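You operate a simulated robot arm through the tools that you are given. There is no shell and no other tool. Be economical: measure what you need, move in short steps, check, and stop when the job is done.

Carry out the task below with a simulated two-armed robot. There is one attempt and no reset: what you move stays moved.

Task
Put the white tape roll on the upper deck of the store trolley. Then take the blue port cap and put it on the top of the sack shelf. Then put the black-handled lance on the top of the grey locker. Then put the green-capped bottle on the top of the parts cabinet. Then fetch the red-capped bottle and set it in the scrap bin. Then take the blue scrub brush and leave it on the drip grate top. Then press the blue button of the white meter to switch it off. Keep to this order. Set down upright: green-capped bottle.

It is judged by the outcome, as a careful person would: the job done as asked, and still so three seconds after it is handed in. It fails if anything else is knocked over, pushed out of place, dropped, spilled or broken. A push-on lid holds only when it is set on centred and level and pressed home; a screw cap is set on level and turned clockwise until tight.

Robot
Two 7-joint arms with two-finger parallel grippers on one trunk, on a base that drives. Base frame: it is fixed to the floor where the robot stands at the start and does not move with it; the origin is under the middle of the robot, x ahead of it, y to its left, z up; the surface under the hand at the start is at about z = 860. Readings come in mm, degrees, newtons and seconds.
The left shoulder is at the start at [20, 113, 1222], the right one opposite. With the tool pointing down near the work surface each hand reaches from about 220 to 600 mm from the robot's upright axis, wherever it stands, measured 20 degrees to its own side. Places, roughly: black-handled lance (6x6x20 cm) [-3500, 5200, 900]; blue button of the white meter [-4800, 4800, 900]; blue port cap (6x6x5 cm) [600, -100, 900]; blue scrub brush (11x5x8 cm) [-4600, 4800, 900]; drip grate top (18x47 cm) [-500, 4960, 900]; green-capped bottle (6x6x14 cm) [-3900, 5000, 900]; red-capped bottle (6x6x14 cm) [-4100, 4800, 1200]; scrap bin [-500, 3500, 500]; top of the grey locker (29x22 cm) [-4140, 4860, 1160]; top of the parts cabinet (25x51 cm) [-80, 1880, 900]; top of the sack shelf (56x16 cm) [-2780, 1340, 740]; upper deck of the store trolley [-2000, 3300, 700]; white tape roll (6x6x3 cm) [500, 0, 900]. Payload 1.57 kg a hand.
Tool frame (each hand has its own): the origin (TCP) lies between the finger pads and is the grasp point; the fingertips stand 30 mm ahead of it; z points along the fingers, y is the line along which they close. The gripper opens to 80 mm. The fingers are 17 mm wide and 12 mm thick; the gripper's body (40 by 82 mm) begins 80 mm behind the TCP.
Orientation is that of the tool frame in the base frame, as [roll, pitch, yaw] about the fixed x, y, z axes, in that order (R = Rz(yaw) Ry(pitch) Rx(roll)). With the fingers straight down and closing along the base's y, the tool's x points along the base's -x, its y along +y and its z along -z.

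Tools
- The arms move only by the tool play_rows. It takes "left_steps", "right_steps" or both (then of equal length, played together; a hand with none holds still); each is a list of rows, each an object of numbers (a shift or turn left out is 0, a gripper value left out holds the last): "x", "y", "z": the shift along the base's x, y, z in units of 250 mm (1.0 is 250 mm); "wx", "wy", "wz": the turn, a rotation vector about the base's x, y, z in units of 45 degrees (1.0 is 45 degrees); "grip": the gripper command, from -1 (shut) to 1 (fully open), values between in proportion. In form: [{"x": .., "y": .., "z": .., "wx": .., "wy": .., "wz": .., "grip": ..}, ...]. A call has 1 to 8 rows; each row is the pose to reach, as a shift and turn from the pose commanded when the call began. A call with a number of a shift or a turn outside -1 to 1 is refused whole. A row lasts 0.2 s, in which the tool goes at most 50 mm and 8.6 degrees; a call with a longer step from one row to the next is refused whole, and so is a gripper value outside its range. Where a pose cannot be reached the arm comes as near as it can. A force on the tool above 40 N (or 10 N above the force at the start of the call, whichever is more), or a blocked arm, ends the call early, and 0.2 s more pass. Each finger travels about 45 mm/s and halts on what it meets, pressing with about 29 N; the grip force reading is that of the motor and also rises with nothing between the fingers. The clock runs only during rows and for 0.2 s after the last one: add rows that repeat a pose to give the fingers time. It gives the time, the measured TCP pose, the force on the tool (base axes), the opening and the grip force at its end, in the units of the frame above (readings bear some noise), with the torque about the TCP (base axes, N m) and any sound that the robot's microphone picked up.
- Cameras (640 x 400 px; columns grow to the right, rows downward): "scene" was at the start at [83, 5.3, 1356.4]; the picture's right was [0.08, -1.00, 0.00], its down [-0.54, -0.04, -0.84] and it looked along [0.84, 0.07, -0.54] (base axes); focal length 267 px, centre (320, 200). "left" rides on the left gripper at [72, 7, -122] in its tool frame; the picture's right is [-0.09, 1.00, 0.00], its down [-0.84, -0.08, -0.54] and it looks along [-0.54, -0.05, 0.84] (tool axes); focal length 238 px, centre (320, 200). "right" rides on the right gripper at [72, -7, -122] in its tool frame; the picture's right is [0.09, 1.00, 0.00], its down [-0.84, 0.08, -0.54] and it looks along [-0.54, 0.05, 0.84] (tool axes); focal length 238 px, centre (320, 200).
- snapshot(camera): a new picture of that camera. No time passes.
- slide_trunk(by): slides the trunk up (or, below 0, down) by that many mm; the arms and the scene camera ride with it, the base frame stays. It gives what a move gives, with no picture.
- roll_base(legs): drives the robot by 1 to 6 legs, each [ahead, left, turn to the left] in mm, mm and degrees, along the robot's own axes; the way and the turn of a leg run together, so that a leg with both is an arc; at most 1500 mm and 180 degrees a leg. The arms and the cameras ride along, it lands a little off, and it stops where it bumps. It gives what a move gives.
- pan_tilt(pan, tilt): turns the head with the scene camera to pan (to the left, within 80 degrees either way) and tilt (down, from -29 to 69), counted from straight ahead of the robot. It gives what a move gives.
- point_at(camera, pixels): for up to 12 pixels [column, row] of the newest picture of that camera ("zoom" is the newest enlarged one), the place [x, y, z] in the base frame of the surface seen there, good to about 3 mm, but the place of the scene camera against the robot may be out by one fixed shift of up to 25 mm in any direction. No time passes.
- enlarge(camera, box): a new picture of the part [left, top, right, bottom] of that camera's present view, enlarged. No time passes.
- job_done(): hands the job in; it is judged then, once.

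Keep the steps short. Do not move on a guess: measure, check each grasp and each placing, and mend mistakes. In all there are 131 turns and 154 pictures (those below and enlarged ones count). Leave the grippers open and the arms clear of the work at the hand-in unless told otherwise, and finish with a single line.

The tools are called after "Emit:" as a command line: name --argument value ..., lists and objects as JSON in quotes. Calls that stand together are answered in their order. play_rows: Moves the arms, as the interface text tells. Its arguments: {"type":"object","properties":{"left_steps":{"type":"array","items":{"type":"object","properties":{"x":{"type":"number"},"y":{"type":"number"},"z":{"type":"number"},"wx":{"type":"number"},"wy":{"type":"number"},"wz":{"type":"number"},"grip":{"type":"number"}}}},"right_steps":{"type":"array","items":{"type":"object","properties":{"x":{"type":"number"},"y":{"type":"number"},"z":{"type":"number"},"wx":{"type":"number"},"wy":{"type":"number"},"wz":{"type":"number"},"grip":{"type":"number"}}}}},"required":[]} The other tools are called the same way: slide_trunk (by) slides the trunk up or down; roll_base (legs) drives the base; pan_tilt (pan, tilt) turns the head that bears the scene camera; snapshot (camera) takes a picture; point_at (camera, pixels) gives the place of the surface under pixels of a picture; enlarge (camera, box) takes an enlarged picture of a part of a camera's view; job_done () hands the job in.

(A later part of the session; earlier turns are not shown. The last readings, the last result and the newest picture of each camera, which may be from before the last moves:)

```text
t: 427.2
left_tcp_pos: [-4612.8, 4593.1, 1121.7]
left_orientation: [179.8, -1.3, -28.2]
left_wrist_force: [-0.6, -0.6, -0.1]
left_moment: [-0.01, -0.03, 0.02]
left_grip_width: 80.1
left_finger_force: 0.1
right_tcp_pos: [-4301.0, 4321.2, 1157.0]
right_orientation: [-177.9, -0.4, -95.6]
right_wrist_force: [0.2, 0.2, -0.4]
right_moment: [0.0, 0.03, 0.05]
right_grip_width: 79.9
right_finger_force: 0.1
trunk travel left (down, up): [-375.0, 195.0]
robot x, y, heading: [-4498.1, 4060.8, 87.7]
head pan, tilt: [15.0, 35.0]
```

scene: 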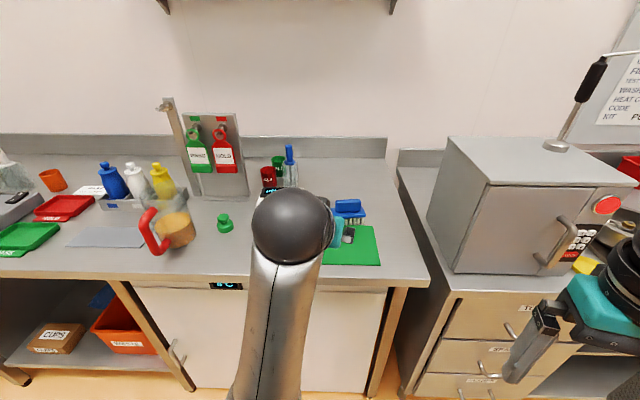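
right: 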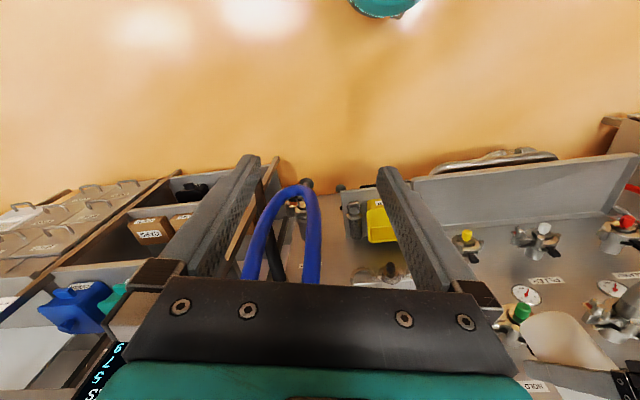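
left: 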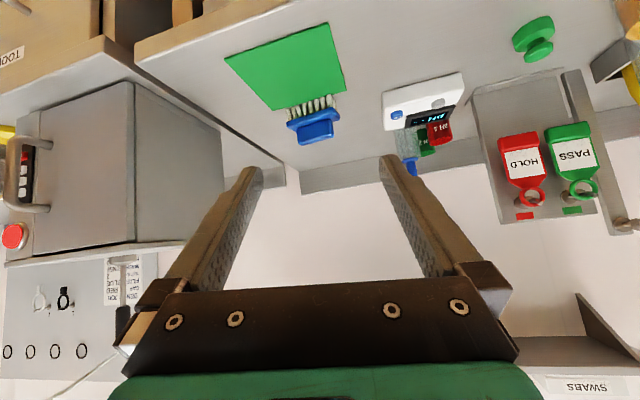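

Emit:
play_rows --left_steps '[{"wz": 0.16}, {"wz": 0.34}, {"wz": 0.52}, {"wz": 0.6}, {"wz": 0.6}]'

Emit:
roll_base --legs '[[170, -20, 0]]'

Emit:
snapshot --camera "left"

```text
t: 428.4
left_tcp_pos: [-4614.5, 4593.3, 1120.7]
left_orientation: [179.9, -1.4, -1.3]
left_wrist_force: [0.0, 0.7, -0.2]
left_moment: [-0.02, -0.02, 0.01]
left_grip_width: 80.1
left_finger_force: 0.0
right_tcp_pos: [-4301.9, 4320.8, 1156.3]
right_orientation: [-177.9, -0.5, -95.6]
right_wrist_force: [0.2, 0.4, -0.5]
right_moment: [0.01, -0.01, 0.01]
right_grip_width: 80.0
right_finger_force: 0.0
trunk travel left (down, up): [-375.0, 195.0]
robot x, y, heading: [-4500.3, 4063.6, 87.9]
head pan, tilt: [15.0, 35.0]
```

```text
t: 429.9
left_tcp_pos: [-4587.0, 4761.9, 1120.6]
left_orientation: [180.0, -1.3, -1.4]
left_wrist_force: [-0.3, -1.2, 0.2]
left_moment: [0.0, 0.01, -0.03]
left_grip_width: 79.9
left_finger_force: 0.1
right_tcp_pos: [-4274.4, 4490.5, 1157.0]
right_orientation: [-177.9, -0.5, -95.5]
right_wrist_force: [-0.9, 0.0, -0.2]
right_moment: [0.04, 0.01, -0.01]
right_grip_width: 80.1
right_finger_force: 0.1
trunk travel left (down, up): [-375.0, 195.0]
robot x, y, heading: [-4470.1, 4231.2, 88.0]
head pan, tilt: [15.0, 35.0]
```

```text
65 pictures are left
```

left: 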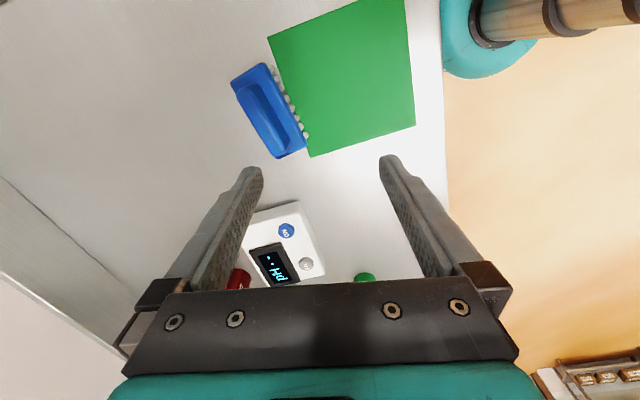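

Emit:
enlarge --camera "left" --box '[210, 40, 340, 180]'

Emit:
point_at --camera "left" --pixels '[[248, 85], [285, 145], [262, 112], [258, 118], [273, 105], [233, 85], [266, 65], [277, 157], [303, 147], [330, 200], [288, 231]]'

```text
2.86 times, centred on (275, 110) of left
```

zoom: 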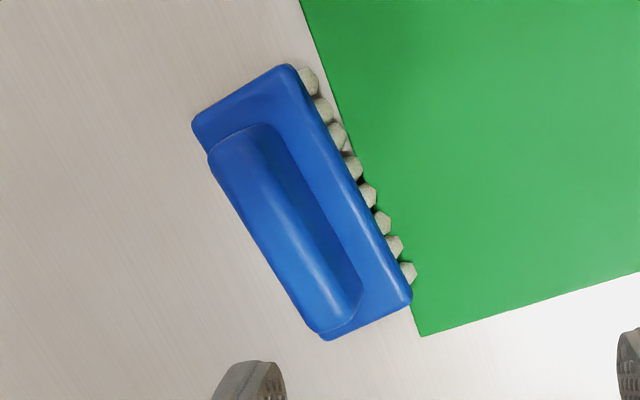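

```text
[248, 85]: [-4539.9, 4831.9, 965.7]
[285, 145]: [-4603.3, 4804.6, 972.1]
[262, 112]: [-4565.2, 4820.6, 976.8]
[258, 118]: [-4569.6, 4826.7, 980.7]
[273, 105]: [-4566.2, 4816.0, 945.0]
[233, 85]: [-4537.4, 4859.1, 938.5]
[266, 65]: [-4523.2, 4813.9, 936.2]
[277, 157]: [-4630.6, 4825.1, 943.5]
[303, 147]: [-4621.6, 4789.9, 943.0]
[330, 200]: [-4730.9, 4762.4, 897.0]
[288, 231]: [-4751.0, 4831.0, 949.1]
```

Brush axis lies at 17°; handle centre ≈ (−4576,4823), top 980. Yaw 18°, move over it and lower to z 979.

Emit:
play_rows --left_steps '[{"wz": 0.14, "y": 0.1, "x": 0.02}, {"wz": 0.28, "y": 0.2, "x": 0.044}, {"wz": 0.4, "y": 0.246, "x": 0.044}, {"wz": 0.4, "y": 0.246, "x": 0.044, "z": -0.15}, {"wz": 0.4, "y": 0.246, "x": 0.044, "z": -0.3}, {"wz": 0.4, "y": 0.246, "x": 0.044, "z": -0.3}]'

Emit:
snapshot --camera "left"

```text
t: 431.3
left_tcp_pos: [-4576.2, 4812.6, 1048.0]
left_orientation: [-179.9, -1.3, 16.6]
left_wrist_force: [1.6, -0.7, -0.4]
left_moment: [-0.03, -0.01, 0.02]
left_grip_width: 80.1
left_finger_force: 0.0
left hand out of reach, approached as far as the arm can: row 3, 4, 5, 6
right_tcp_pos: [-4274.9, 4488.8, 1157.1]
right_orientation: [-177.9, -0.5, -95.5]
right_wrist_force: [-0.8, -0.7, -0.4]
right_moment: [0.03, 0.01, 0.02]
right_grip_width: 80.2
right_finger_force: 0.0
trunk travel left (down, up): [-375.0, 195.0]
robot x, y, heading: [-4467.4, 4230.8, 87.9]
head pan, tilt: [15.0, 35.0]
```

```text
63 pictures are left
```

left: 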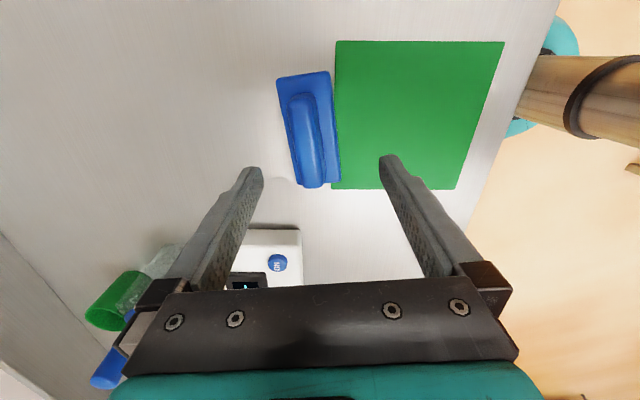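

Emit:
point_at --camera "left" --pixels '[[279, 78], [329, 72], [297, 187], [340, 180], [300, 100], [318, 175], [308, 140], [277, 263]]'

Emit:
roll_base --legs '[[70, 0, 0]]'

```text
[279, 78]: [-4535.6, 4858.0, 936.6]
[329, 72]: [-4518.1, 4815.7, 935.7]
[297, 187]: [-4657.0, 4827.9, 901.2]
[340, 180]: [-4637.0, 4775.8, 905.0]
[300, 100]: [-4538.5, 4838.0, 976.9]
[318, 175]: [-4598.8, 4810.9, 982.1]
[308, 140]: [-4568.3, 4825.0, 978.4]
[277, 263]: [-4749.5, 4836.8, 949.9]
```

```text
t: 432.3
left_tcp_pos: [-4572.6, 4885.6, 1047.7]
left_orientation: [179.9, -1.3, 16.6]
left_wrist_force: [-0.6, 0.9, 0.2]
left_moment: [-0.01, 0.03, 0.02]
left_grip_width: 79.8
left_finger_force: 0.0
right_tcp_pos: [-4271.6, 4560.3, 1155.7]
right_orientation: [-177.9, -0.6, -95.5]
right_wrist_force: [0.1, 0.1, -0.2]
right_moment: [-0.06, -0.01, 0.0]
right_grip_width: 80.0
right_finger_force: 0.0
trunk travel left (down, up): [-375.0, 195.0]
robot x, y, heading: [-4468.5, 4299.7, 87.6]
head pan, tilt: [15.0, 35.0]
```

Handle ridge at 24°, centre (−4570,4824). Pull back to it, add 7° yaw.

Emit:
play_rows --left_steps '[{"y": -0.1, "wz": 0.08}, {"y": -0.2, "wz": 0.16}, {"y": -0.246, "wz": 0.16}, {"y": -0.246, "wz": 0.16}]'

Emit:
snapshot --camera "left"

```text
t: 433.3
left_tcp_pos: [-4566.3, 4880.9, 1043.1]
left_orientation: [179.8, -1.3, 23.8]
left_wrist_force: [-0.5, -0.5, 0.6]
left_moment: [0.0, 0.05, 0.0]
left_grip_width: 79.7
left_finger_force: 0.1
left hand out of reach, approached as far as the arm can: row 1, 2, 3, 4
right_tcp_pos: [-4271.1, 4560.1, 1156.3]
right_orientation: [-177.8, -0.4, -95.5]
right_wrist_force: [0.2, 0.6, 0.7]
right_moment: [0.0, -0.01, -0.01]
right_grip_width: 80.2
right_finger_force: 0.0
trunk travel left (down, up): [-375.0, 195.0]
robot x, y, heading: [-4467.3, 4301.1, 87.6]
head pan, tilt: [15.0, 35.0]
```

```text
62 pictures are left
```

left: 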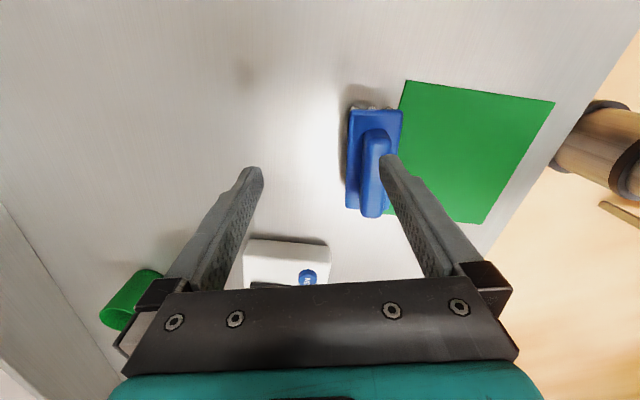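

The elbow is straight again; sweep the hand inward (+x) at this height to flex it, then to the brush.

Emit:
play_rows --left_steps '[{"x": 0.18}, {"x": 0.36, "y": -0.05}, {"x": 0.46, "y": -0.15}, {"x": 0.46, "y": -0.3}, {"x": 0.36, "y": -0.4}, {"x": 0.2, "y": -0.4}, {"x": 0.02, "y": -0.4}, {"x": -0.02, "y": -0.4}]'

```text
t: 435.1
left_tcp_pos: [-4550.1, 4877.3, 1031.5]
left_orientation: [179.9, -1.3, 23.8]
left_wrist_force: [-0.8, -0.4, -0.2]
left_moment: [0.0, -0.01, 0.01]
left_grip_width: 80.0
left_finger_force: 0.0
left hand out of reach, approached as far as the arm can: row 1, 2, 3, 4, 5, 6, 7, 8
right_tcp_pos: [-4270.5, 4559.3, 1155.8]
right_orientation: [-177.9, -0.5, -95.5]
right_wrist_force: [-0.3, 0.4, 0.8]
right_moment: [0.01, -0.04, -0.03]
right_grip_width: 80.0
right_finger_force: 0.0
trunk travel left (down, up): [-375.0, 195.0]
robot x, y, heading: [-4465.5, 4301.3, 87.7]
head pan, tilt: [15.0, 35.0]
```

Emit:
pan_tilt --pan 25 --tilt 30

Emit:
snapshot --camera "scene"

```text
t: 435.8
left_tcp_pos: [-4551.0, 4877.1, 1031.9]
left_orientation: [179.9, -1.3, 23.8]
left_wrist_force: [0.1, -0.1, 1.1]
left_moment: [0.0, -0.02, -0.03]
left_grip_width: 80.0
left_finger_force: 0.1
right_tcp_pos: [-4269.7, 4559.7, 1157.1]
right_orientation: [-177.9, -0.5, -95.6]
right_wrist_force: [0.4, 0.4, -0.1]
right_moment: [0.03, 0.01, -0.02]
right_grip_width: 79.9
right_finger_force: 0.0
trunk travel left (down, up): [-375.0, 195.0]
robot x, y, heading: [-4466.5, 4299.2, 87.8]
head pan, tilt: [25.0, 30.0]
```

```text
61 pictures are left
```

scene: 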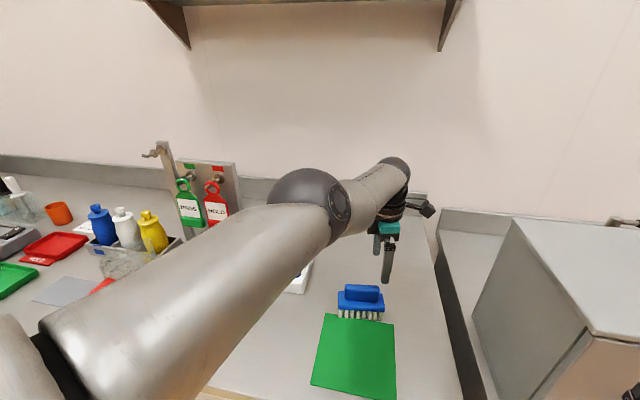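

Back the base 300 mm to free space, then make a wide inward sweep to flex the elbow.

Emit:
roll_base --legs '[[-300, 0, 0]]'

Emit:
play_rows --left_steps '[{"x": 0.18}, {"x": 0.36, "y": -0.05}, {"x": 0.54, "y": -0.1}, {"x": 0.7, "y": -0.18}, {"x": 0.85, "y": -0.28}, {"x": 0.9, "y": -0.4}, {"x": 0.9, "y": -0.5}, {"x": 0.9, "y": -0.5}]'

```text
t: 437.9
left_tcp_pos: [-4563.5, 4582.2, 1031.7]
left_orientation: [179.8, -1.3, 24.0]
left_wrist_force: [-0.1, 0.0, 0.5]
left_moment: [0.01, -0.01, 0.04]
left_grip_width: 79.8
left_finger_force: 0.1
right_tcp_pos: [-4283.1, 4264.7, 1156.1]
right_orientation: [-177.9, -0.5, -95.5]
right_wrist_force: [0.8, -0.4, 0.1]
right_moment: [0.0, 0.01, 0.03]
right_grip_width: 79.9
right_finger_force: 0.0
trunk travel left (down, up): [-375.0, 195.0]
robot x, y, heading: [-4480.9, 4007.9, 88.0]
head pan, tilt: [25.0, 30.0]
```

```text
t: 439.7
left_tcp_pos: [-4339.1, 4456.4, 1030.8]
left_orientation: [179.8, -1.2, 24.1]
left_wrist_force: [-0.4, -0.1, 1.1]
left_moment: [-0.01, 0.0, 0.02]
left_grip_width: 80.2
left_finger_force: 0.1
left hand out of reach, approached as far as the arm can: row 1, 2, 3, 4, 5
right_tcp_pos: [-4282.6, 4265.0, 1155.9]
right_orientation: [-177.8, -0.6, -95.4]
right_wrist_force: [-0.6, -0.4, -0.3]
right_moment: [0.05, 0.03, 0.03]
right_grip_width: 79.8
right_finger_force: 0.0
trunk travel left (down, up): [-375.0, 195.0]
robot x, y, heading: [-4478.3, 4005.7, 88.0]
head pan, tilt: [25.0, 30.0]
```

Flexed. Bring the hand back out to the left at ahead ≈490, then base ahead 325.

Emit:
play_rows --left_steps '[{"x": -0.18, "y": 0.03}, {"x": -0.36, "y": 0.06}, {"x": -0.54, "y": 0.1}, {"x": -0.72, "y": 0.14}, {"x": -0.86, "y": 0.16}, {"x": -0.93, "y": 0.16}, {"x": -0.93, "y": 0.16}]'

Emit:
slide_trunk --by 20

Emit:
roll_base --legs '[[328, 0, 0]]'

Emit:
snapshot --camera "left"

```text
t: 441.3
left_tcp_pos: [-4571.6, 4498.3, 1031.8]
left_orientation: [179.9, -1.3, 24.0]
left_wrist_force: [0.3, -0.4, -0.1]
left_moment: [0.0, -0.01, -0.03]
left_grip_width: 79.8
left_finger_force: 0.1
right_tcp_pos: [-4283.9, 4265.5, 1156.4]
right_orientation: [-177.8, -0.5, -95.4]
right_wrist_force: [0.8, 0.2, 0.1]
right_moment: [-0.01, -0.01, -0.01]
right_grip_width: 80.0
right_finger_force: 0.1
trunk travel left (down, up): [-375.0, 195.0]
robot x, y, heading: [-4475.7, 4002.8, 87.9]
head pan, tilt: [25.0, 30.0]
```

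```text
t: 441.9
left_tcp_pos: [-4572.3, 4496.5, 1053.3]
left_orientation: [179.9, -1.3, 24.1]
left_wrist_force: [0.6, 0.1, -0.6]
left_moment: [-0.02, 0.01, 0.0]
left_grip_width: 79.8
left_finger_force: 0.0
right_tcp_pos: [-4283.9, 4265.3, 1176.7]
right_orientation: [-177.9, -0.4, -95.4]
right_wrist_force: [0.0, 0.3, 0.9]
right_moment: [0.01, 0.01, 0.03]
right_grip_width: 80.1
right_finger_force: 0.0
trunk travel left (down, up): [-395.0, 175.0]
robot x, y, heading: [-4476.7, 4004.1, 87.7]
head pan, tilt: [25.0, 30.0]
```

```text
t: 444.1
left_tcp_pos: [-4555.1, 4833.4, 1053.0]
left_orientation: [179.8, -1.3, 23.7]
left_wrist_force: [0.0, 0.4, -0.3]
left_moment: [-0.02, -0.02, 0.01]
left_grip_width: 79.9
left_finger_force: 0.2
right_tcp_pos: [-4268.9, 4598.9, 1176.0]
right_orientation: [-177.9, -0.5, -95.7]
right_wrist_force: [-0.7, 0.7, 0.5]
right_moment: [-0.03, -0.03, -0.01]
right_grip_width: 80.1
right_finger_force: 0.0
trunk travel left (down, up): [-395.0, 175.0]
robot x, y, heading: [-4466.2, 4341.4, 87.5]
head pan, tilt: [25.0, 30.0]
```

```text
60 pictures are left
```

left: 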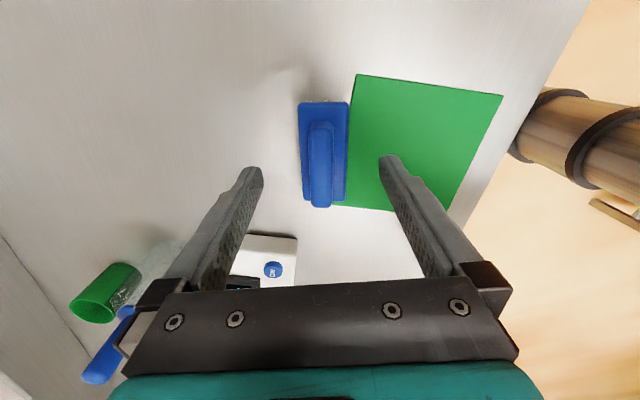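

Emit:
play_rows --left_steps '[{"x": -0.06, "y": -0.037, "z": -0.05}, {"x": -0.06, "y": -0.037, "z": -0.18}, {"x": -0.06, "y": -0.037, "z": -0.27}, {"x": -0.06, "y": -0.037, "z": -0.295}, {"x": -0.06, "y": -0.037, "z": -0.295}]'

Emit:
snapshot --camera "left"

```text
t: 445.4
left_tcp_pos: [-4571.5, 4824.7, 979.2]
left_orientation: [179.8, -1.3, 23.6]
left_wrist_force: [-0.3, -0.3, 0.1]
left_moment: [-0.04, -0.01, -0.01]
left_grip_width: 79.8
left_finger_force: 0.1
right_tcp_pos: [-4268.9, 4599.4, 1176.7]
right_orientation: [-177.9, -0.5, -95.8]
right_wrist_force: [-0.5, 0.5, 0.2]
right_moment: [-0.01, -0.03, -0.02]
right_grip_width: 80.3
right_finger_force: 0.1
trunk travel left (down, up): [-395.0, 175.0]
robot x, y, heading: [-4466.4, 4340.4, 87.8]
head pan, tilt: [25.0, 30.0]
```

```text
59 pictures are left
```

left: 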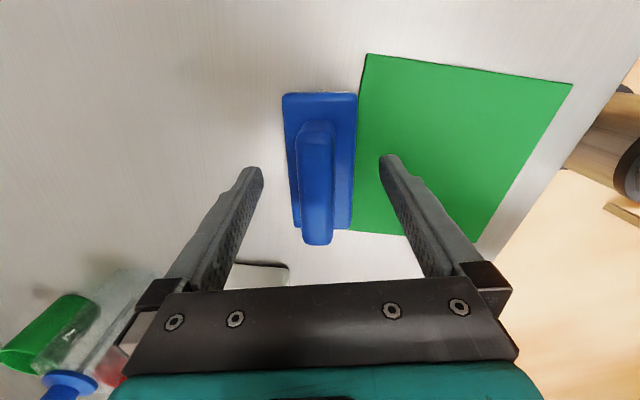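

Centred. Close and lift.

Emit:
play_rows --left_steps '[{"grip": -1}, {"grip": -1}, {"grip": -1}, {"grip": -1}, {"grip": -1}, {"grip": -1}, {"grip": -1}]'

Emit:
play_rows --left_steps '[{"z": 0.06}, {"z": 0.16}, {"z": 0.3}, {"z": 0.45}, {"z": 0.55}, {"z": 0.55}]'

Emit:
snapshot --camera "left"

```text
t: 446.9
left_tcp_pos: [-4570.7, 4822.8, 978.6]
left_orientation: [180.0, -1.4, 23.7]
left_wrist_force: [1.7, -6.9, 7.3]
left_moment: [-0.67, -0.18, 0.01]
left_grip_width: 21.4
left_finger_force: 28.9
right_tcp_pos: [-4267.9, 4597.7, 1176.5]
right_orientation: [-177.8, -0.4, -95.8]
right_wrist_force: [-0.5, 1.0, 1.3]
right_moment: [-0.01, -0.03, -0.01]
right_grip_width: 80.2
right_finger_force: 0.0
trunk travel left (down, up): [-395.0, 175.0]
robot x, y, heading: [-4465.9, 4340.8, 87.7]
head pan, tilt: [25.0, 30.0]
```

```text
t: 448.4
left_tcp_pos: [-4570.5, 4823.5, 1115.4]
left_orientation: [179.9, -1.2, 23.7]
left_wrist_force: [-0.1, -0.3, -0.8]
left_moment: [0.0, -0.02, 0.01]
left_grip_width: 21.2
left_finger_force: 29.4
right_tcp_pos: [-4269.5, 4599.2, 1176.5]
right_orientation: [-178.0, -0.6, -95.7]
right_wrist_force: [0.0, -0.5, 0.2]
right_moment: [-0.01, -0.02, -0.03]
right_grip_width: 79.9
right_finger_force: 0.1
trunk travel left (down, up): [-395.0, 175.0]
robot x, y, heading: [-4465.0, 4343.7, 87.8]
head pan, tilt: [25.0, 30.0]
```

```text
58 pictures are left
```

left: 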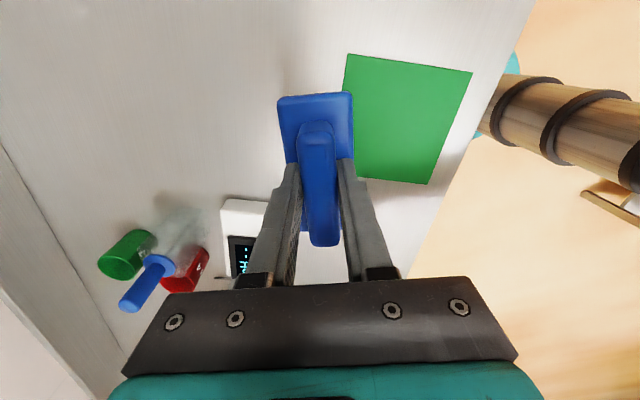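

Brush held (21 mm). Back off and drive to (−1080,4000).

Emit:
roll_base --legs '[[-340, 0, 2.2], [0, -1400, 0], [0, -1400, 0], [0, -600, 0]]'

Emit:
pan_tilt --pan -25 --tilt 28

Emit:
snapshot --camera "scene"

```text
t: 466.8
left_tcp_pos: [-1199.1, 4470.2, 1115.6]
left_orientation: [179.8, -1.2, 26.4]
left_wrist_force: [0.4, -0.8, -0.7]
left_moment: [0.0, -0.04, 0.01]
left_grip_width: 21.6
left_finger_force: 28.8
right_tcp_pos: [-887.2, 4260.0, 1176.3]
right_orientation: [-177.9, -0.5, -93.0]
right_wrist_force: [0.5, -0.1, 0.5]
right_moment: [0.02, 0.02, 0.0]
right_grip_width: 79.9
right_finger_force: 0.0
trunk travel left (down, up): [-395.0, 175.0]
robot x, y, heading: [-1073.0, 3990.2, 90.2]
head pan, tilt: [25.0, 30.0]
```

```text
t: 468.0
left_tcp_pos: [-1198.9, 4471.4, 1115.6]
left_orientation: [179.9, -1.3, 26.4]
left_wrist_force: [0.2, -0.3, -1.3]
left_moment: [-0.01, -0.02, 0.01]
left_grip_width: 21.7
left_finger_force: 29.3
right_tcp_pos: [-887.1, 4259.5, 1177.3]
right_orientation: [-177.9, -0.5, -93.0]
right_wrist_force: [-0.9, 0.1, 0.3]
right_moment: [0.0, -0.01, 0.01]
right_grip_width: 79.8
right_finger_force: 0.0
trunk travel left (down, up): [-395.0, 175.0]
robot x, y, heading: [-1071.9, 3990.5, 90.3]
head pan, tilt: [-25.0, 28.0]
```

```text
57 pictures are left
```

scene: 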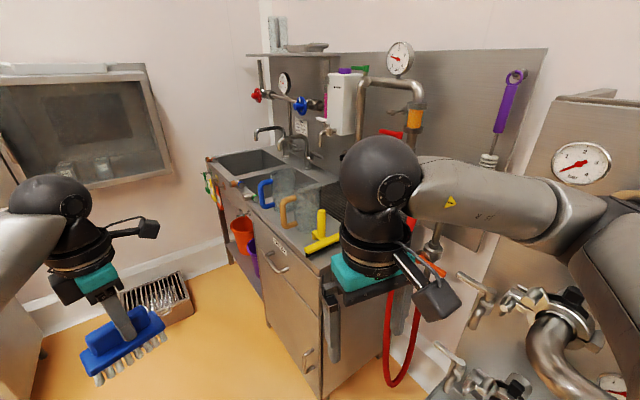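

Emit:
point_at --camera "scene" --pixels '[[318, 262], [255, 225], [210, 165], [320, 240], [290, 205], [330, 200], [248, 160], [400, 240], [370, 125], [265, 250], [345, 100], [320, 280]]'

Emit:
enlarge --camera "scene" --box '[200, 60, 440, 290]'

```text
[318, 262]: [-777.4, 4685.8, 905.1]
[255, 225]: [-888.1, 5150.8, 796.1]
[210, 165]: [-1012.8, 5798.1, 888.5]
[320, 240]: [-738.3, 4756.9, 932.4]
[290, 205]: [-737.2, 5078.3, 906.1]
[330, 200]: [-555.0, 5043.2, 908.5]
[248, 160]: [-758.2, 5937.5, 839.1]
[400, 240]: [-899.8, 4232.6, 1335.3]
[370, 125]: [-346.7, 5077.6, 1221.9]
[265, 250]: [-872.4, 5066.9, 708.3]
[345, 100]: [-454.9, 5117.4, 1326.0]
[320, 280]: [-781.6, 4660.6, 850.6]
```

```text
1.74 times, centred on (320, 175) of scene
```

zoom: 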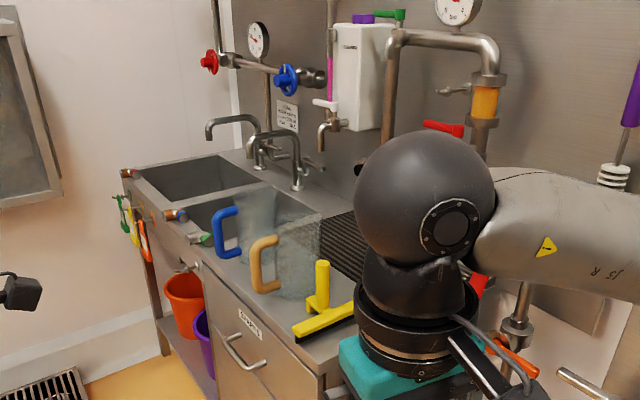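

The drip grate is the black ribbed strip behind the jugs and squeegee. Raise the trunk and stand before it, heading 12°.

Emit:
slide_trunk --by 150

Emit:
roll_base --legs '[[700, 100, 0], [0, 0, -78]]'

Emit:
pan_tilt --pan 5 --tilt 42

Emit:
snapshot --camera "scene"

Emit:
snapshot --camera "left"

```text
t: 469.7
left_tcp_pos: [-1200.6, 4469.8, 1265.9]
left_orientation: [179.8, -1.2, 26.5]
left_wrist_force: [0.8, 0.4, -1.9]
left_moment: [-0.04, -0.04, -0.01]
left_grip_width: 21.2
left_finger_force: 29.0
right_tcp_pos: [-888.3, 4258.7, 1327.0]
right_orientation: [-178.0, -0.6, -93.1]
right_wrist_force: [0.0, -0.7, -0.8]
right_moment: [-0.05, -0.02, 0.03]
right_grip_width: 80.0
right_finger_force: 0.0
trunk travel left (down, up): [-545.0, 25.0]
robot x, y, heading: [-1072.6, 3994.9, 90.3]
head pan, tilt: [-25.0, 28.0]
```

```text
t: 476.9
left_tcp_pos: [-729.0, 4900.6, 1264.6]
left_orientation: [179.9, -1.3, -52.6]
left_wrist_force: [0.5, 0.7, -0.6]
left_moment: [0.0, 0.02, -0.02]
left_grip_width: 21.3
left_finger_force: 28.6
right_tcp_pos: [-876.2, 4552.8, 1327.5]
right_orientation: [-177.8, -0.5, -172.0]
right_wrist_force: [0.0, -0.9, 0.2]
right_moment: [-0.03, 0.04, 0.0]
right_grip_width: 80.0
right_finger_force: 0.0
trunk travel left (down, up): [-545.0, 25.0]
robot x, y, heading: [-1174.8, 4679.0, 11.0]
head pan, tilt: [-25.0, 28.0]
```

```text
t: 477.9
left_tcp_pos: [-728.5, 4901.3, 1265.7]
left_orientation: [179.9, -1.2, -52.6]
left_wrist_force: [0.1, 0.7, -1.9]
left_moment: [-0.01, -0.02, 0.03]
left_grip_width: 21.4
left_finger_force: 29.0
right_tcp_pos: [-875.1, 4553.6, 1326.1]
right_orientation: [-177.9, -0.5, -172.0]
right_wrist_force: [0.1, 0.3, 0.7]
right_moment: [0.03, -0.02, 0.02]
right_grip_width: 80.2
right_finger_force: 0.0
trunk travel left (down, up): [-545.0, 25.0]
robot x, y, heading: [-1173.9, 4680.6, 11.1]
head pan, tilt: [5.0, 42.0]
```

```text
55 pictures are left
```

scene: 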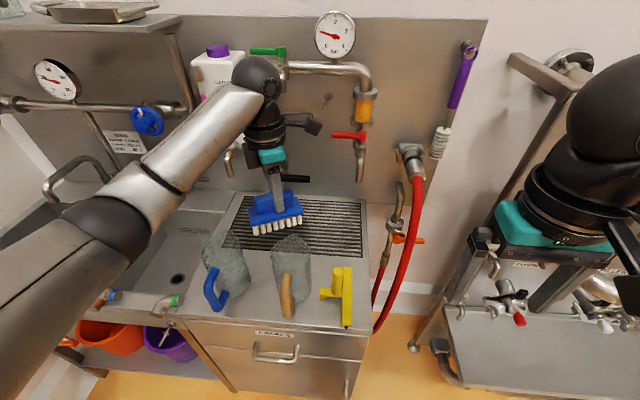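

```text
54 pictures are left
```

left: 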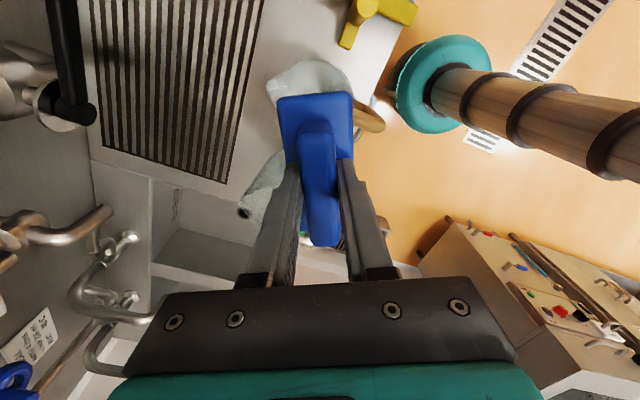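

Emit:
point_at --camera "left" --pixels '[[100, 145], [225, 182], [265, 10], [170, 80], [200, 60], [240, 60], [60, 70], [330, 75], [70, 110]]'

Emit:
point_at --camera "scene" --pixels '[[243, 198], [362, 202], [362, 255], [232, 245], [335, 225], [360, 175], [362, 140], [285, 245], [212, 245], [290, 180], [295, 240], [330, 290]]'

```text
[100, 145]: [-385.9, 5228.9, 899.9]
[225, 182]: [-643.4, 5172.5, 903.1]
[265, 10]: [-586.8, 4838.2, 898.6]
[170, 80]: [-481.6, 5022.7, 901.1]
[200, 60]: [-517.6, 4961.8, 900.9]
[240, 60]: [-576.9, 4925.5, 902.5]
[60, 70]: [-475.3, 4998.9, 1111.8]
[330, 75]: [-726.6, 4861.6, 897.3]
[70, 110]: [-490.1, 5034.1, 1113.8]
```

```text
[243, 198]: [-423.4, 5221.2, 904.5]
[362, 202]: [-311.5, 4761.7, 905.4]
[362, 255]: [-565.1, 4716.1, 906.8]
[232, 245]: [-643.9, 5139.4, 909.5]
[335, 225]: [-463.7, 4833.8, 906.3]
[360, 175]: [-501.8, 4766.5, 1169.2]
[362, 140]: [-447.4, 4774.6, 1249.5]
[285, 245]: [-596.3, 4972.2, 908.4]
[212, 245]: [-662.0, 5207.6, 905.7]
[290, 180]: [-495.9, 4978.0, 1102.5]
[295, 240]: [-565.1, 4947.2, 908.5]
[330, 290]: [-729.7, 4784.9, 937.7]
```

Emit:
enlarge --camera "scene" --box '[200, 90, 400, 300]'

Emit:
point_at --camera "zoom" --pixels '[[285, 165], [322, 168], [425, 148], [400, 82], [420, 80], [150, 130], [335, 280], [225, 300], [330, 265], [215, 275], [250, 60], [430, 165]]'

```text
1.90 times, centred on (300, 195) of scene
```

zoom: 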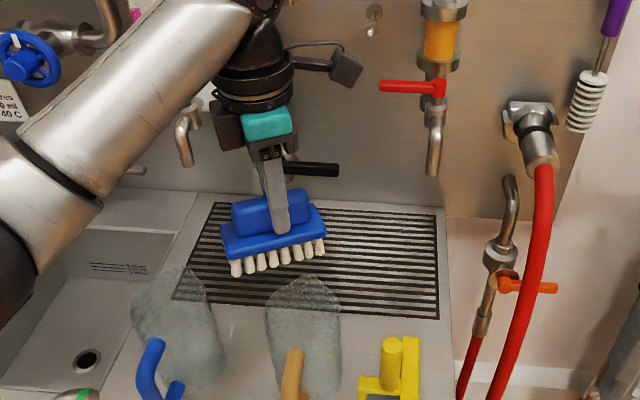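

```text
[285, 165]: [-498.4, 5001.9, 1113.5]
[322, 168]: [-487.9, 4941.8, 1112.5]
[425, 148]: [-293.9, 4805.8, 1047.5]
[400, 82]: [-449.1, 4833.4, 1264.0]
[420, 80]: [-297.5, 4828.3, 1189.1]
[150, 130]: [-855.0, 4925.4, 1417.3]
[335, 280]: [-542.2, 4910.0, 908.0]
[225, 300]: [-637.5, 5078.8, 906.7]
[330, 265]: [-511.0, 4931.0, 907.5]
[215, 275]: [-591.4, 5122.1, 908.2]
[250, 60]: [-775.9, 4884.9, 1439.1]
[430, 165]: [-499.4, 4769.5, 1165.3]
```

Emit:
point_at --camera "scene" --pixels '[[415, 210], [400, 270], [380, 322], [372, 320], [400, 240], [285, 290], [215, 290], [455, 260], [340, 300], [360, 325]]'

Emit:
roll_base --legs '[[0, -81, 0]]'

Emit:
play_rows --left_steps '[{"wz": -0.15}, {"wz": -0.33}, {"wz": -0.5}, {"wz": -0.565}, {"wz": -0.565}]'

```text
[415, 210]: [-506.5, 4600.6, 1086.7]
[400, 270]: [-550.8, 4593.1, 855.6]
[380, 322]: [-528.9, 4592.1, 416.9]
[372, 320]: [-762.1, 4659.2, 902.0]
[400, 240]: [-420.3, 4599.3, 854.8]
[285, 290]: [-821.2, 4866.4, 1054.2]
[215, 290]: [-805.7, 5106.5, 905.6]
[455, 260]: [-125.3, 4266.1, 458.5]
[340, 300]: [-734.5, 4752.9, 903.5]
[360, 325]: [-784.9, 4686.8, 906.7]
```

```text
t: 478.9
left_tcp_pos: [-712.5, 4820.2, 1265.5]
left_orientation: [179.9, -1.2, -52.5]
left_wrist_force: [0.5, -0.2, -1.6]
left_moment: [-0.01, 0.05, -0.03]
left_grip_width: 21.5
left_finger_force: 28.9
right_tcp_pos: [-859.3, 4473.9, 1326.0]
right_orientation: [-177.9, -0.5, -172.0]
right_wrist_force: [-1.0, 0.7, 0.2]
right_moment: [0.02, -0.01, -0.01]
right_grip_width: 80.0
right_finger_force: 0.0
trunk travel left (down, up): [-545.0, 25.0]
robot x, y, heading: [-1157.2, 4603.8, 11.5]
head pan, tilt: [5.0, 42.0]
```

```text
t: 480.1
left_tcp_pos: [-711.4, 4821.5, 1265.4]
left_orientation: [179.7, -1.3, -78.1]
left_wrist_force: [0.3, -0.4, -1.2]
left_moment: [-0.02, 0.0, 0.02]
left_grip_width: 21.3
left_finger_force: 29.1
right_tcp_pos: [-859.8, 4474.4, 1327.3]
right_orientation: [-177.9, -0.5, -172.0]
right_wrist_force: [-0.6, -0.4, -0.3]
right_moment: [-0.02, 0.0, 0.0]
right_grip_width: 79.9
right_finger_force: 0.2
trunk travel left (down, up): [-545.0, 25.0]
robot x, y, heading: [-1157.6, 4606.7, 11.2]
head pan, tilt: [5.0, 42.0]
```

Jugs stand in front (to z≈1060), so I pass over them high: base 150 ahead, then trunk down 240.

Emit:
roll_base --legs '[[150, 0, 0]]'

Emit:
snapshot --camera "left"

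Emit:
snapshot --camera "scene"

```text
t: 481.6
left_tcp_pos: [-582.8, 4848.0, 1266.2]
left_orientation: [179.8, -1.2, -78.1]
left_wrist_force: [-0.8, -0.4, -0.9]
left_moment: [0.0, -0.04, 0.03]
left_grip_width: 21.4
left_finger_force: 29.3
right_tcp_pos: [-730.0, 4499.5, 1327.7]
right_orientation: [-178.0, -0.4, -172.0]
right_wrist_force: [-0.2, 0.2, 0.6]
right_moment: [-0.02, -0.05, 0.02]
right_grip_width: 79.8
right_finger_force: 0.0
trunk travel left (down, up): [-545.0, 25.0]
robot x, y, heading: [-1026.3, 4635.2, 11.3]
head pan, tilt: [5.0, 42.0]
stopped in leg 1: the robot was blocked; the commanded pose is now the measured one
```

```text
52 pictures are left
```

left: 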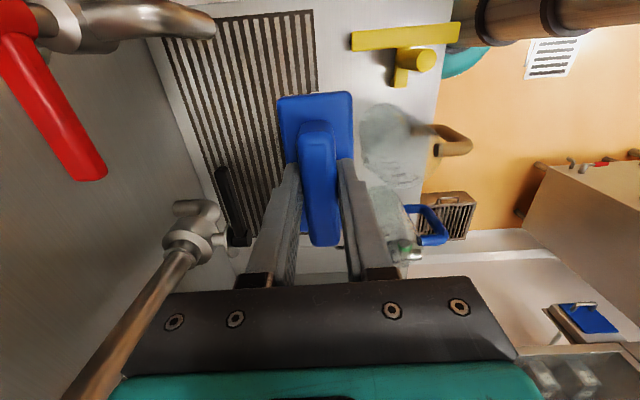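

```text
51 pictures are left
```

scene: 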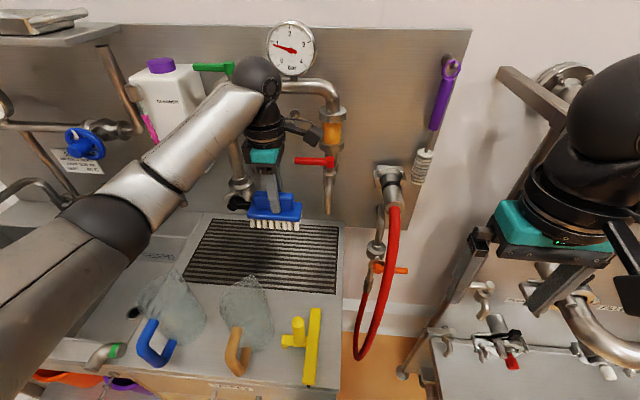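

The base touched the counter; ease back 5 mm. Lower the trunk 200 (brush well above the jugs' side, over the grate).

Emit:
roll_base --legs '[[-6, 0, 0]]'

Emit:
play_rows --left_steps '[{"x": 0.12, "y": 0.02}, {"x": 0.22, "y": 0.04}, {"x": 0.24, "y": 0.04}, {"x": 0.24, "y": 0.04}]'

Emit:
slide_trunk --by -200

Emit:
snapshot --camera "left"

Emit:
snapshot --camera "scene"

```text
t: 482.3
left_tcp_pos: [-584.5, 4846.2, 1264.6]
left_orientation: [179.8, -1.1, -78.1]
left_wrist_force: [1.0, -0.9, -1.2]
left_moment: [-0.02, 0.02, -0.02]
left_grip_width: 21.4
left_finger_force: 28.6
right_tcp_pos: [-733.2, 4498.2, 1326.5]
right_orientation: [-178.0, -0.6, -172.0]
right_wrist_force: [-0.7, 0.2, 0.1]
right_moment: [0.0, 0.03, 0.04]
right_grip_width: 80.0
right_finger_force: 0.1
trunk travel left (down, up): [-545.0, 25.0]
robot x, y, heading: [-1028.4, 4625.1, 11.1]
head pan, tilt: [5.0, 42.0]
```

```text
t: 483.3
left_tcp_pos: [-524.7, 4856.9, 1265.6]
left_orientation: [179.8, -1.2, -78.0]
left_wrist_force: [-0.3, 0.6, -1.8]
left_moment: [0.03, 0.0, 0.03]
left_grip_width: 21.3
left_finger_force: 29.3
right_tcp_pos: [-733.4, 4500.6, 1327.1]
right_orientation: [-177.9, -0.4, -172.0]
right_wrist_force: [-0.3, 0.2, -0.7]
right_moment: [-0.01, 0.02, 0.0]
right_grip_width: 80.3
right_finger_force: 0.0
trunk travel left (down, up): [-545.0, 25.0]
robot x, y, heading: [-1030.2, 4627.4, 11.4]
head pan, tilt: [5.0, 42.0]
```

```text
t: 485.5
left_tcp_pos: [-526.4, 4856.2, 1065.1]
left_orientation: [179.8, -1.2, -78.0]
left_wrist_force: [-0.7, 0.3, 0.0]
left_moment: [0.01, -0.01, 0.03]
left_grip_width: 21.2
left_finger_force: 29.3
right_tcp_pos: [-733.4, 4499.2, 1126.8]
right_orientation: [-177.9, -0.4, -172.0]
right_wrist_force: [0.0, 0.7, 1.1]
right_moment: [0.01, 0.01, 0.0]
right_grip_width: 79.9
right_finger_force: 0.1
trunk travel left (down, up): [-345.0, 225.0]
robot x, y, heading: [-1030.2, 4626.6, 11.4]
head pan, tilt: [5.0, 42.0]
```

```text
50 pictures are left
```

left: 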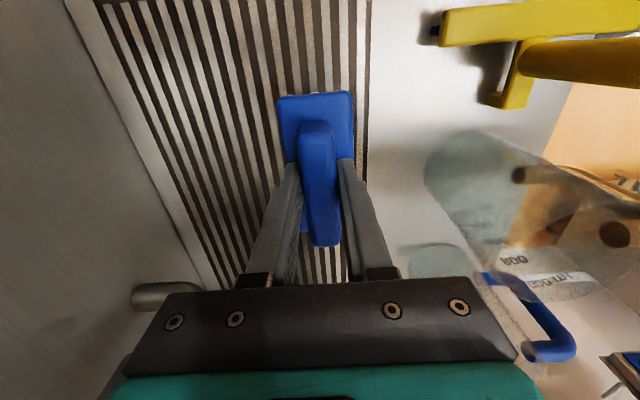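

```text
49 pictures are left
```

scene: 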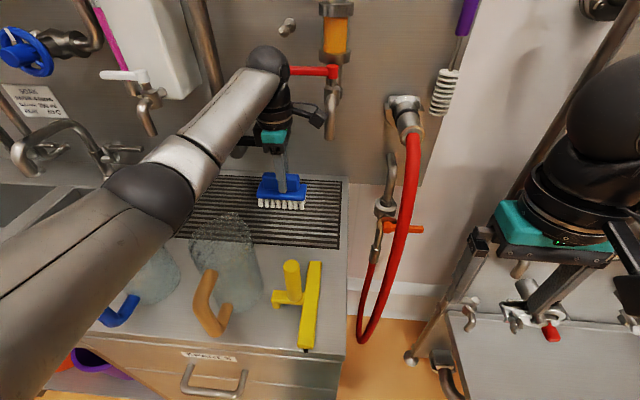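

Clear. Trunk down another 78, then arm creep for contact.

Emit:
slide_trunk --by -78

Emit:
play_rows --left_steps '[{"z": -0.016}, {"z": -0.03}, {"z": -0.044}, {"z": -0.044}]'

Emit:
snapshot --camera "left"

```text
t: 486.6
left_tcp_pos: [-526.0, 4857.1, 987.3]
left_orientation: [179.8, -1.3, -77.9]
left_wrist_force: [0.7, 0.2, -1.4]
left_moment: [-0.02, -0.02, 0.0]
left_grip_width: 21.4
left_finger_force: 29.6
right_tcp_pos: [-734.3, 4500.0, 1048.3]
right_orientation: [-177.9, -0.3, -172.1]
right_wrist_force: [-0.1, -0.8, -0.5]
right_moment: [0.0, 0.01, 0.0]
right_grip_width: 80.0
right_finger_force: 0.1
trunk travel left (down, up): [-267.0, 303.0]
robot x, y, heading: [-1032.1, 4631.0, 11.3]
head pan, tilt: [5.0, 42.0]
```

```text
t: 487.6
left_tcp_pos: [-528.0, 4858.1, 984.8]
left_orientation: [-179.2, -1.3, -77.9]
left_wrist_force: [-0.6, -0.4, -1.2]
left_moment: [-0.03, 0.0, 0.01]
left_grip_width: 21.6
left_finger_force: 29.1
right_tcp_pos: [-738.8, 4498.8, 1050.6]
right_orientation: [-178.0, -0.1, -172.0]
right_wrist_force: [-0.2, -0.1, -0.4]
right_moment: [0.03, 0.01, 0.02]
right_grip_width: 80.2
right_finger_force: 0.1
trunk travel left (down, up): [-267.0, 303.0]
robot x, y, heading: [-1032.8, 4630.9, 11.3]
head pan, tilt: [5.0, 42.0]
```

```text
48 pictures are left
```

left: 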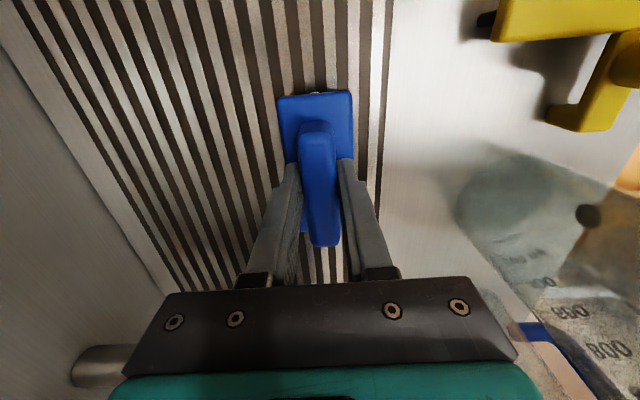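

The hand did not go down as told and the body moved a bit: something touches the arm. Look.

Emit:
snapshot --camera "scene"

Emit:
play_rows --left_steps '[{"z": 0.02}, {"z": 0.044}, {"z": 0.044}]'

Emit:
pan_tilt --pan 25 --tilt 55

Emit:
snapshot --camera "scene"

```text
47 pictures are left
```

scene: 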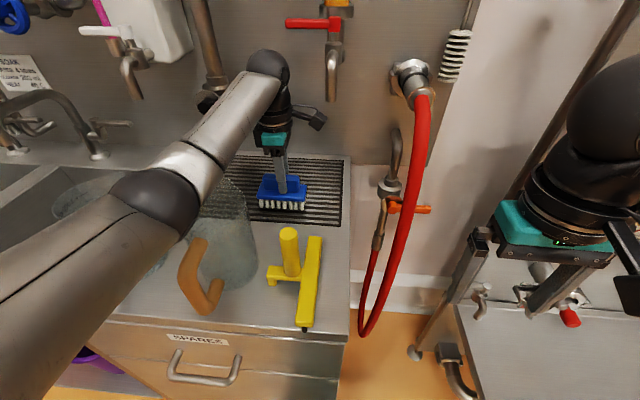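

```text
t: 488.4
left_tcp_pos: [-529.9, 4855.5, 992.3]
left_orientation: [-179.7, -1.2, -77.9]
left_wrist_force: [0.2, 0.6, -1.4]
left_moment: [0.02, 0.0, 0.01]
left_grip_width: 21.4
left_finger_force: 29.0
right_tcp_pos: [-737.9, 4499.3, 1049.0]
right_orientation: [-177.8, -0.1, -172.0]
right_wrist_force: [-0.4, -0.1, -0.3]
right_moment: [0.03, -0.02, 0.01]
right_grip_width: 80.0
right_finger_force: 0.2
trunk travel left (down, up): [-267.0, 303.0]
robot x, y, heading: [-1032.4, 4630.2, 11.3]
head pan, tilt: [5.0, 42.0]
```

```text
t: 489.3
left_tcp_pos: [-528.8, 4855.8, 991.5]
left_orientation: [-179.7, -1.2, -78.0]
left_wrist_force: [-0.8, 0.9, -1.5]
left_moment: [0.01, 0.01, 0.0]
left_grip_width: 21.1
left_finger_force: 29.2
right_tcp_pos: [-738.5, 4499.3, 1049.8]
right_orientation: [-177.9, -0.2, -172.0]
right_wrist_force: [0.4, -0.3, -0.2]
right_moment: [0.0, 0.0, -0.02]
right_grip_width: 80.1
right_finger_force: 0.0
trunk travel left (down, up): [-267.0, 303.0]
robot x, y, heading: [-1032.5, 4624.8, 11.0]
head pan, tilt: [25.0, 55.0]
```

```text
46 pictures are left
```

scene: 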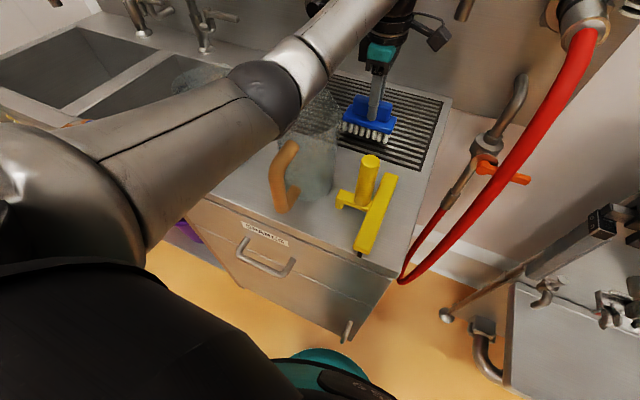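

The left elbow hangs right over the glass jug. Raise the trunk 75 to lift the elbow, and check the jug's place.

Emit:
slide_trunk --by 75

Emit:
snapshot --camera "scene"

Emit:
point_at --camera "scene" --pixels '[[285, 160], [280, 185], [290, 145], [370, 165], [360, 245], [265, 85], [200, 120], [315, 120]]'

```text
t: 490.4
left_tcp_pos: [-527.0, 4856.0, 1060.6]
left_orientation: [179.9, -1.2, -77.9]
left_wrist_force: [-0.4, 0.1, -1.7]
left_moment: [-0.02, 0.01, 0.0]
left_grip_width: 21.5
left_finger_force: 29.5
right_tcp_pos: [-734.1, 4498.9, 1123.2]
right_orientation: [-177.8, -0.5, -172.0]
right_wrist_force: [-0.7, -0.6, 0.4]
right_moment: [0.01, 0.01, 0.01]
right_grip_width: 80.1
right_finger_force: 0.1
trunk travel left (down, up): [-342.0, 228.0]
robot x, y, heading: [-1032.8, 4631.5, 11.4]
head pan, tilt: [25.0, 55.0]
```

```text
45 pictures are left
```

scene: 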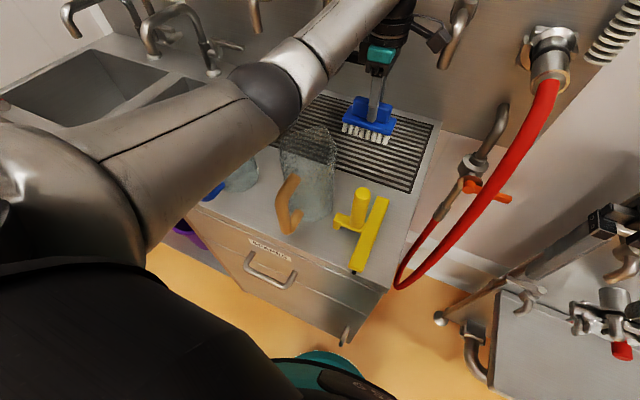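

```text
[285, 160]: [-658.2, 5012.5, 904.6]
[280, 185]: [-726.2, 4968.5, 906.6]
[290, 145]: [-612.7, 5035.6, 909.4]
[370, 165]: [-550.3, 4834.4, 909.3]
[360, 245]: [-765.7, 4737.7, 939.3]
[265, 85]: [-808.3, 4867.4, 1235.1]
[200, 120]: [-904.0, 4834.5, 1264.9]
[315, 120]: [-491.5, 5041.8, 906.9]
```

Emit:
point_at --camera "scene" --pixels '[[290, 182], [286, 205], [295, 225], [288, 230], [362, 205], [215, 190]]'

Emit:
enlarge --camera "scene" --box '[180, 90, 400, 290]'

```text
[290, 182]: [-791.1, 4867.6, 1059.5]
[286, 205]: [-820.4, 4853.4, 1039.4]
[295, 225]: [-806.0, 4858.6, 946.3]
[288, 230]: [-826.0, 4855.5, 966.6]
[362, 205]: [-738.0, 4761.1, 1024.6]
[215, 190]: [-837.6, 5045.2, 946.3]
```

```text
2.00 times, centred on (290, 190) of scene
```

zoom: 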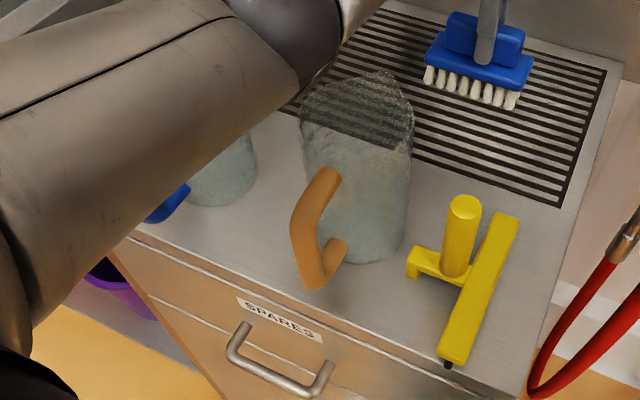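

Jug undisturbed. Lower with the arm now (elbow higher): 70 mm, then check.

Emit:
play_rows --left_steps '[{"z": -0.12}, {"z": -0.22}, {"z": -0.28}, {"z": -0.3}, {"z": -0.3}]'

Emit:
snapshot --camera "scene"

```text
t: 491.6
left_tcp_pos: [-525.7, 4855.2, 986.3]
left_orientation: [179.8, -1.2, -77.9]
left_wrist_force: [-0.3, 0.0, -1.6]
left_moment: [-0.04, 0.02, 0.02]
left_grip_width: 21.2
left_finger_force: 28.9
right_tcp_pos: [-734.2, 4500.6, 1123.3]
right_orientation: [-177.9, -0.4, -172.1]
right_wrist_force: [0.3, -0.2, -0.3]
right_moment: [0.03, 0.0, -0.01]
right_grip_width: 80.0
right_finger_force: 0.1
trunk travel left (down, up): [-342.0, 228.0]
robot x, y, heading: [-1033.9, 4628.0, 11.0]
head pan, tilt: [25.0, 55.0]
```

```text
43 pictures are left
5 turns are left
```

scene: 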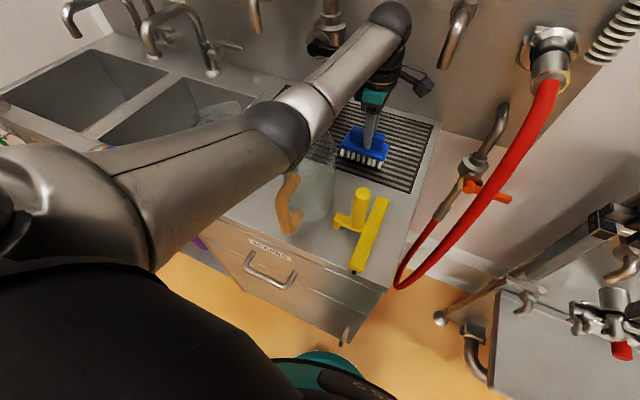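

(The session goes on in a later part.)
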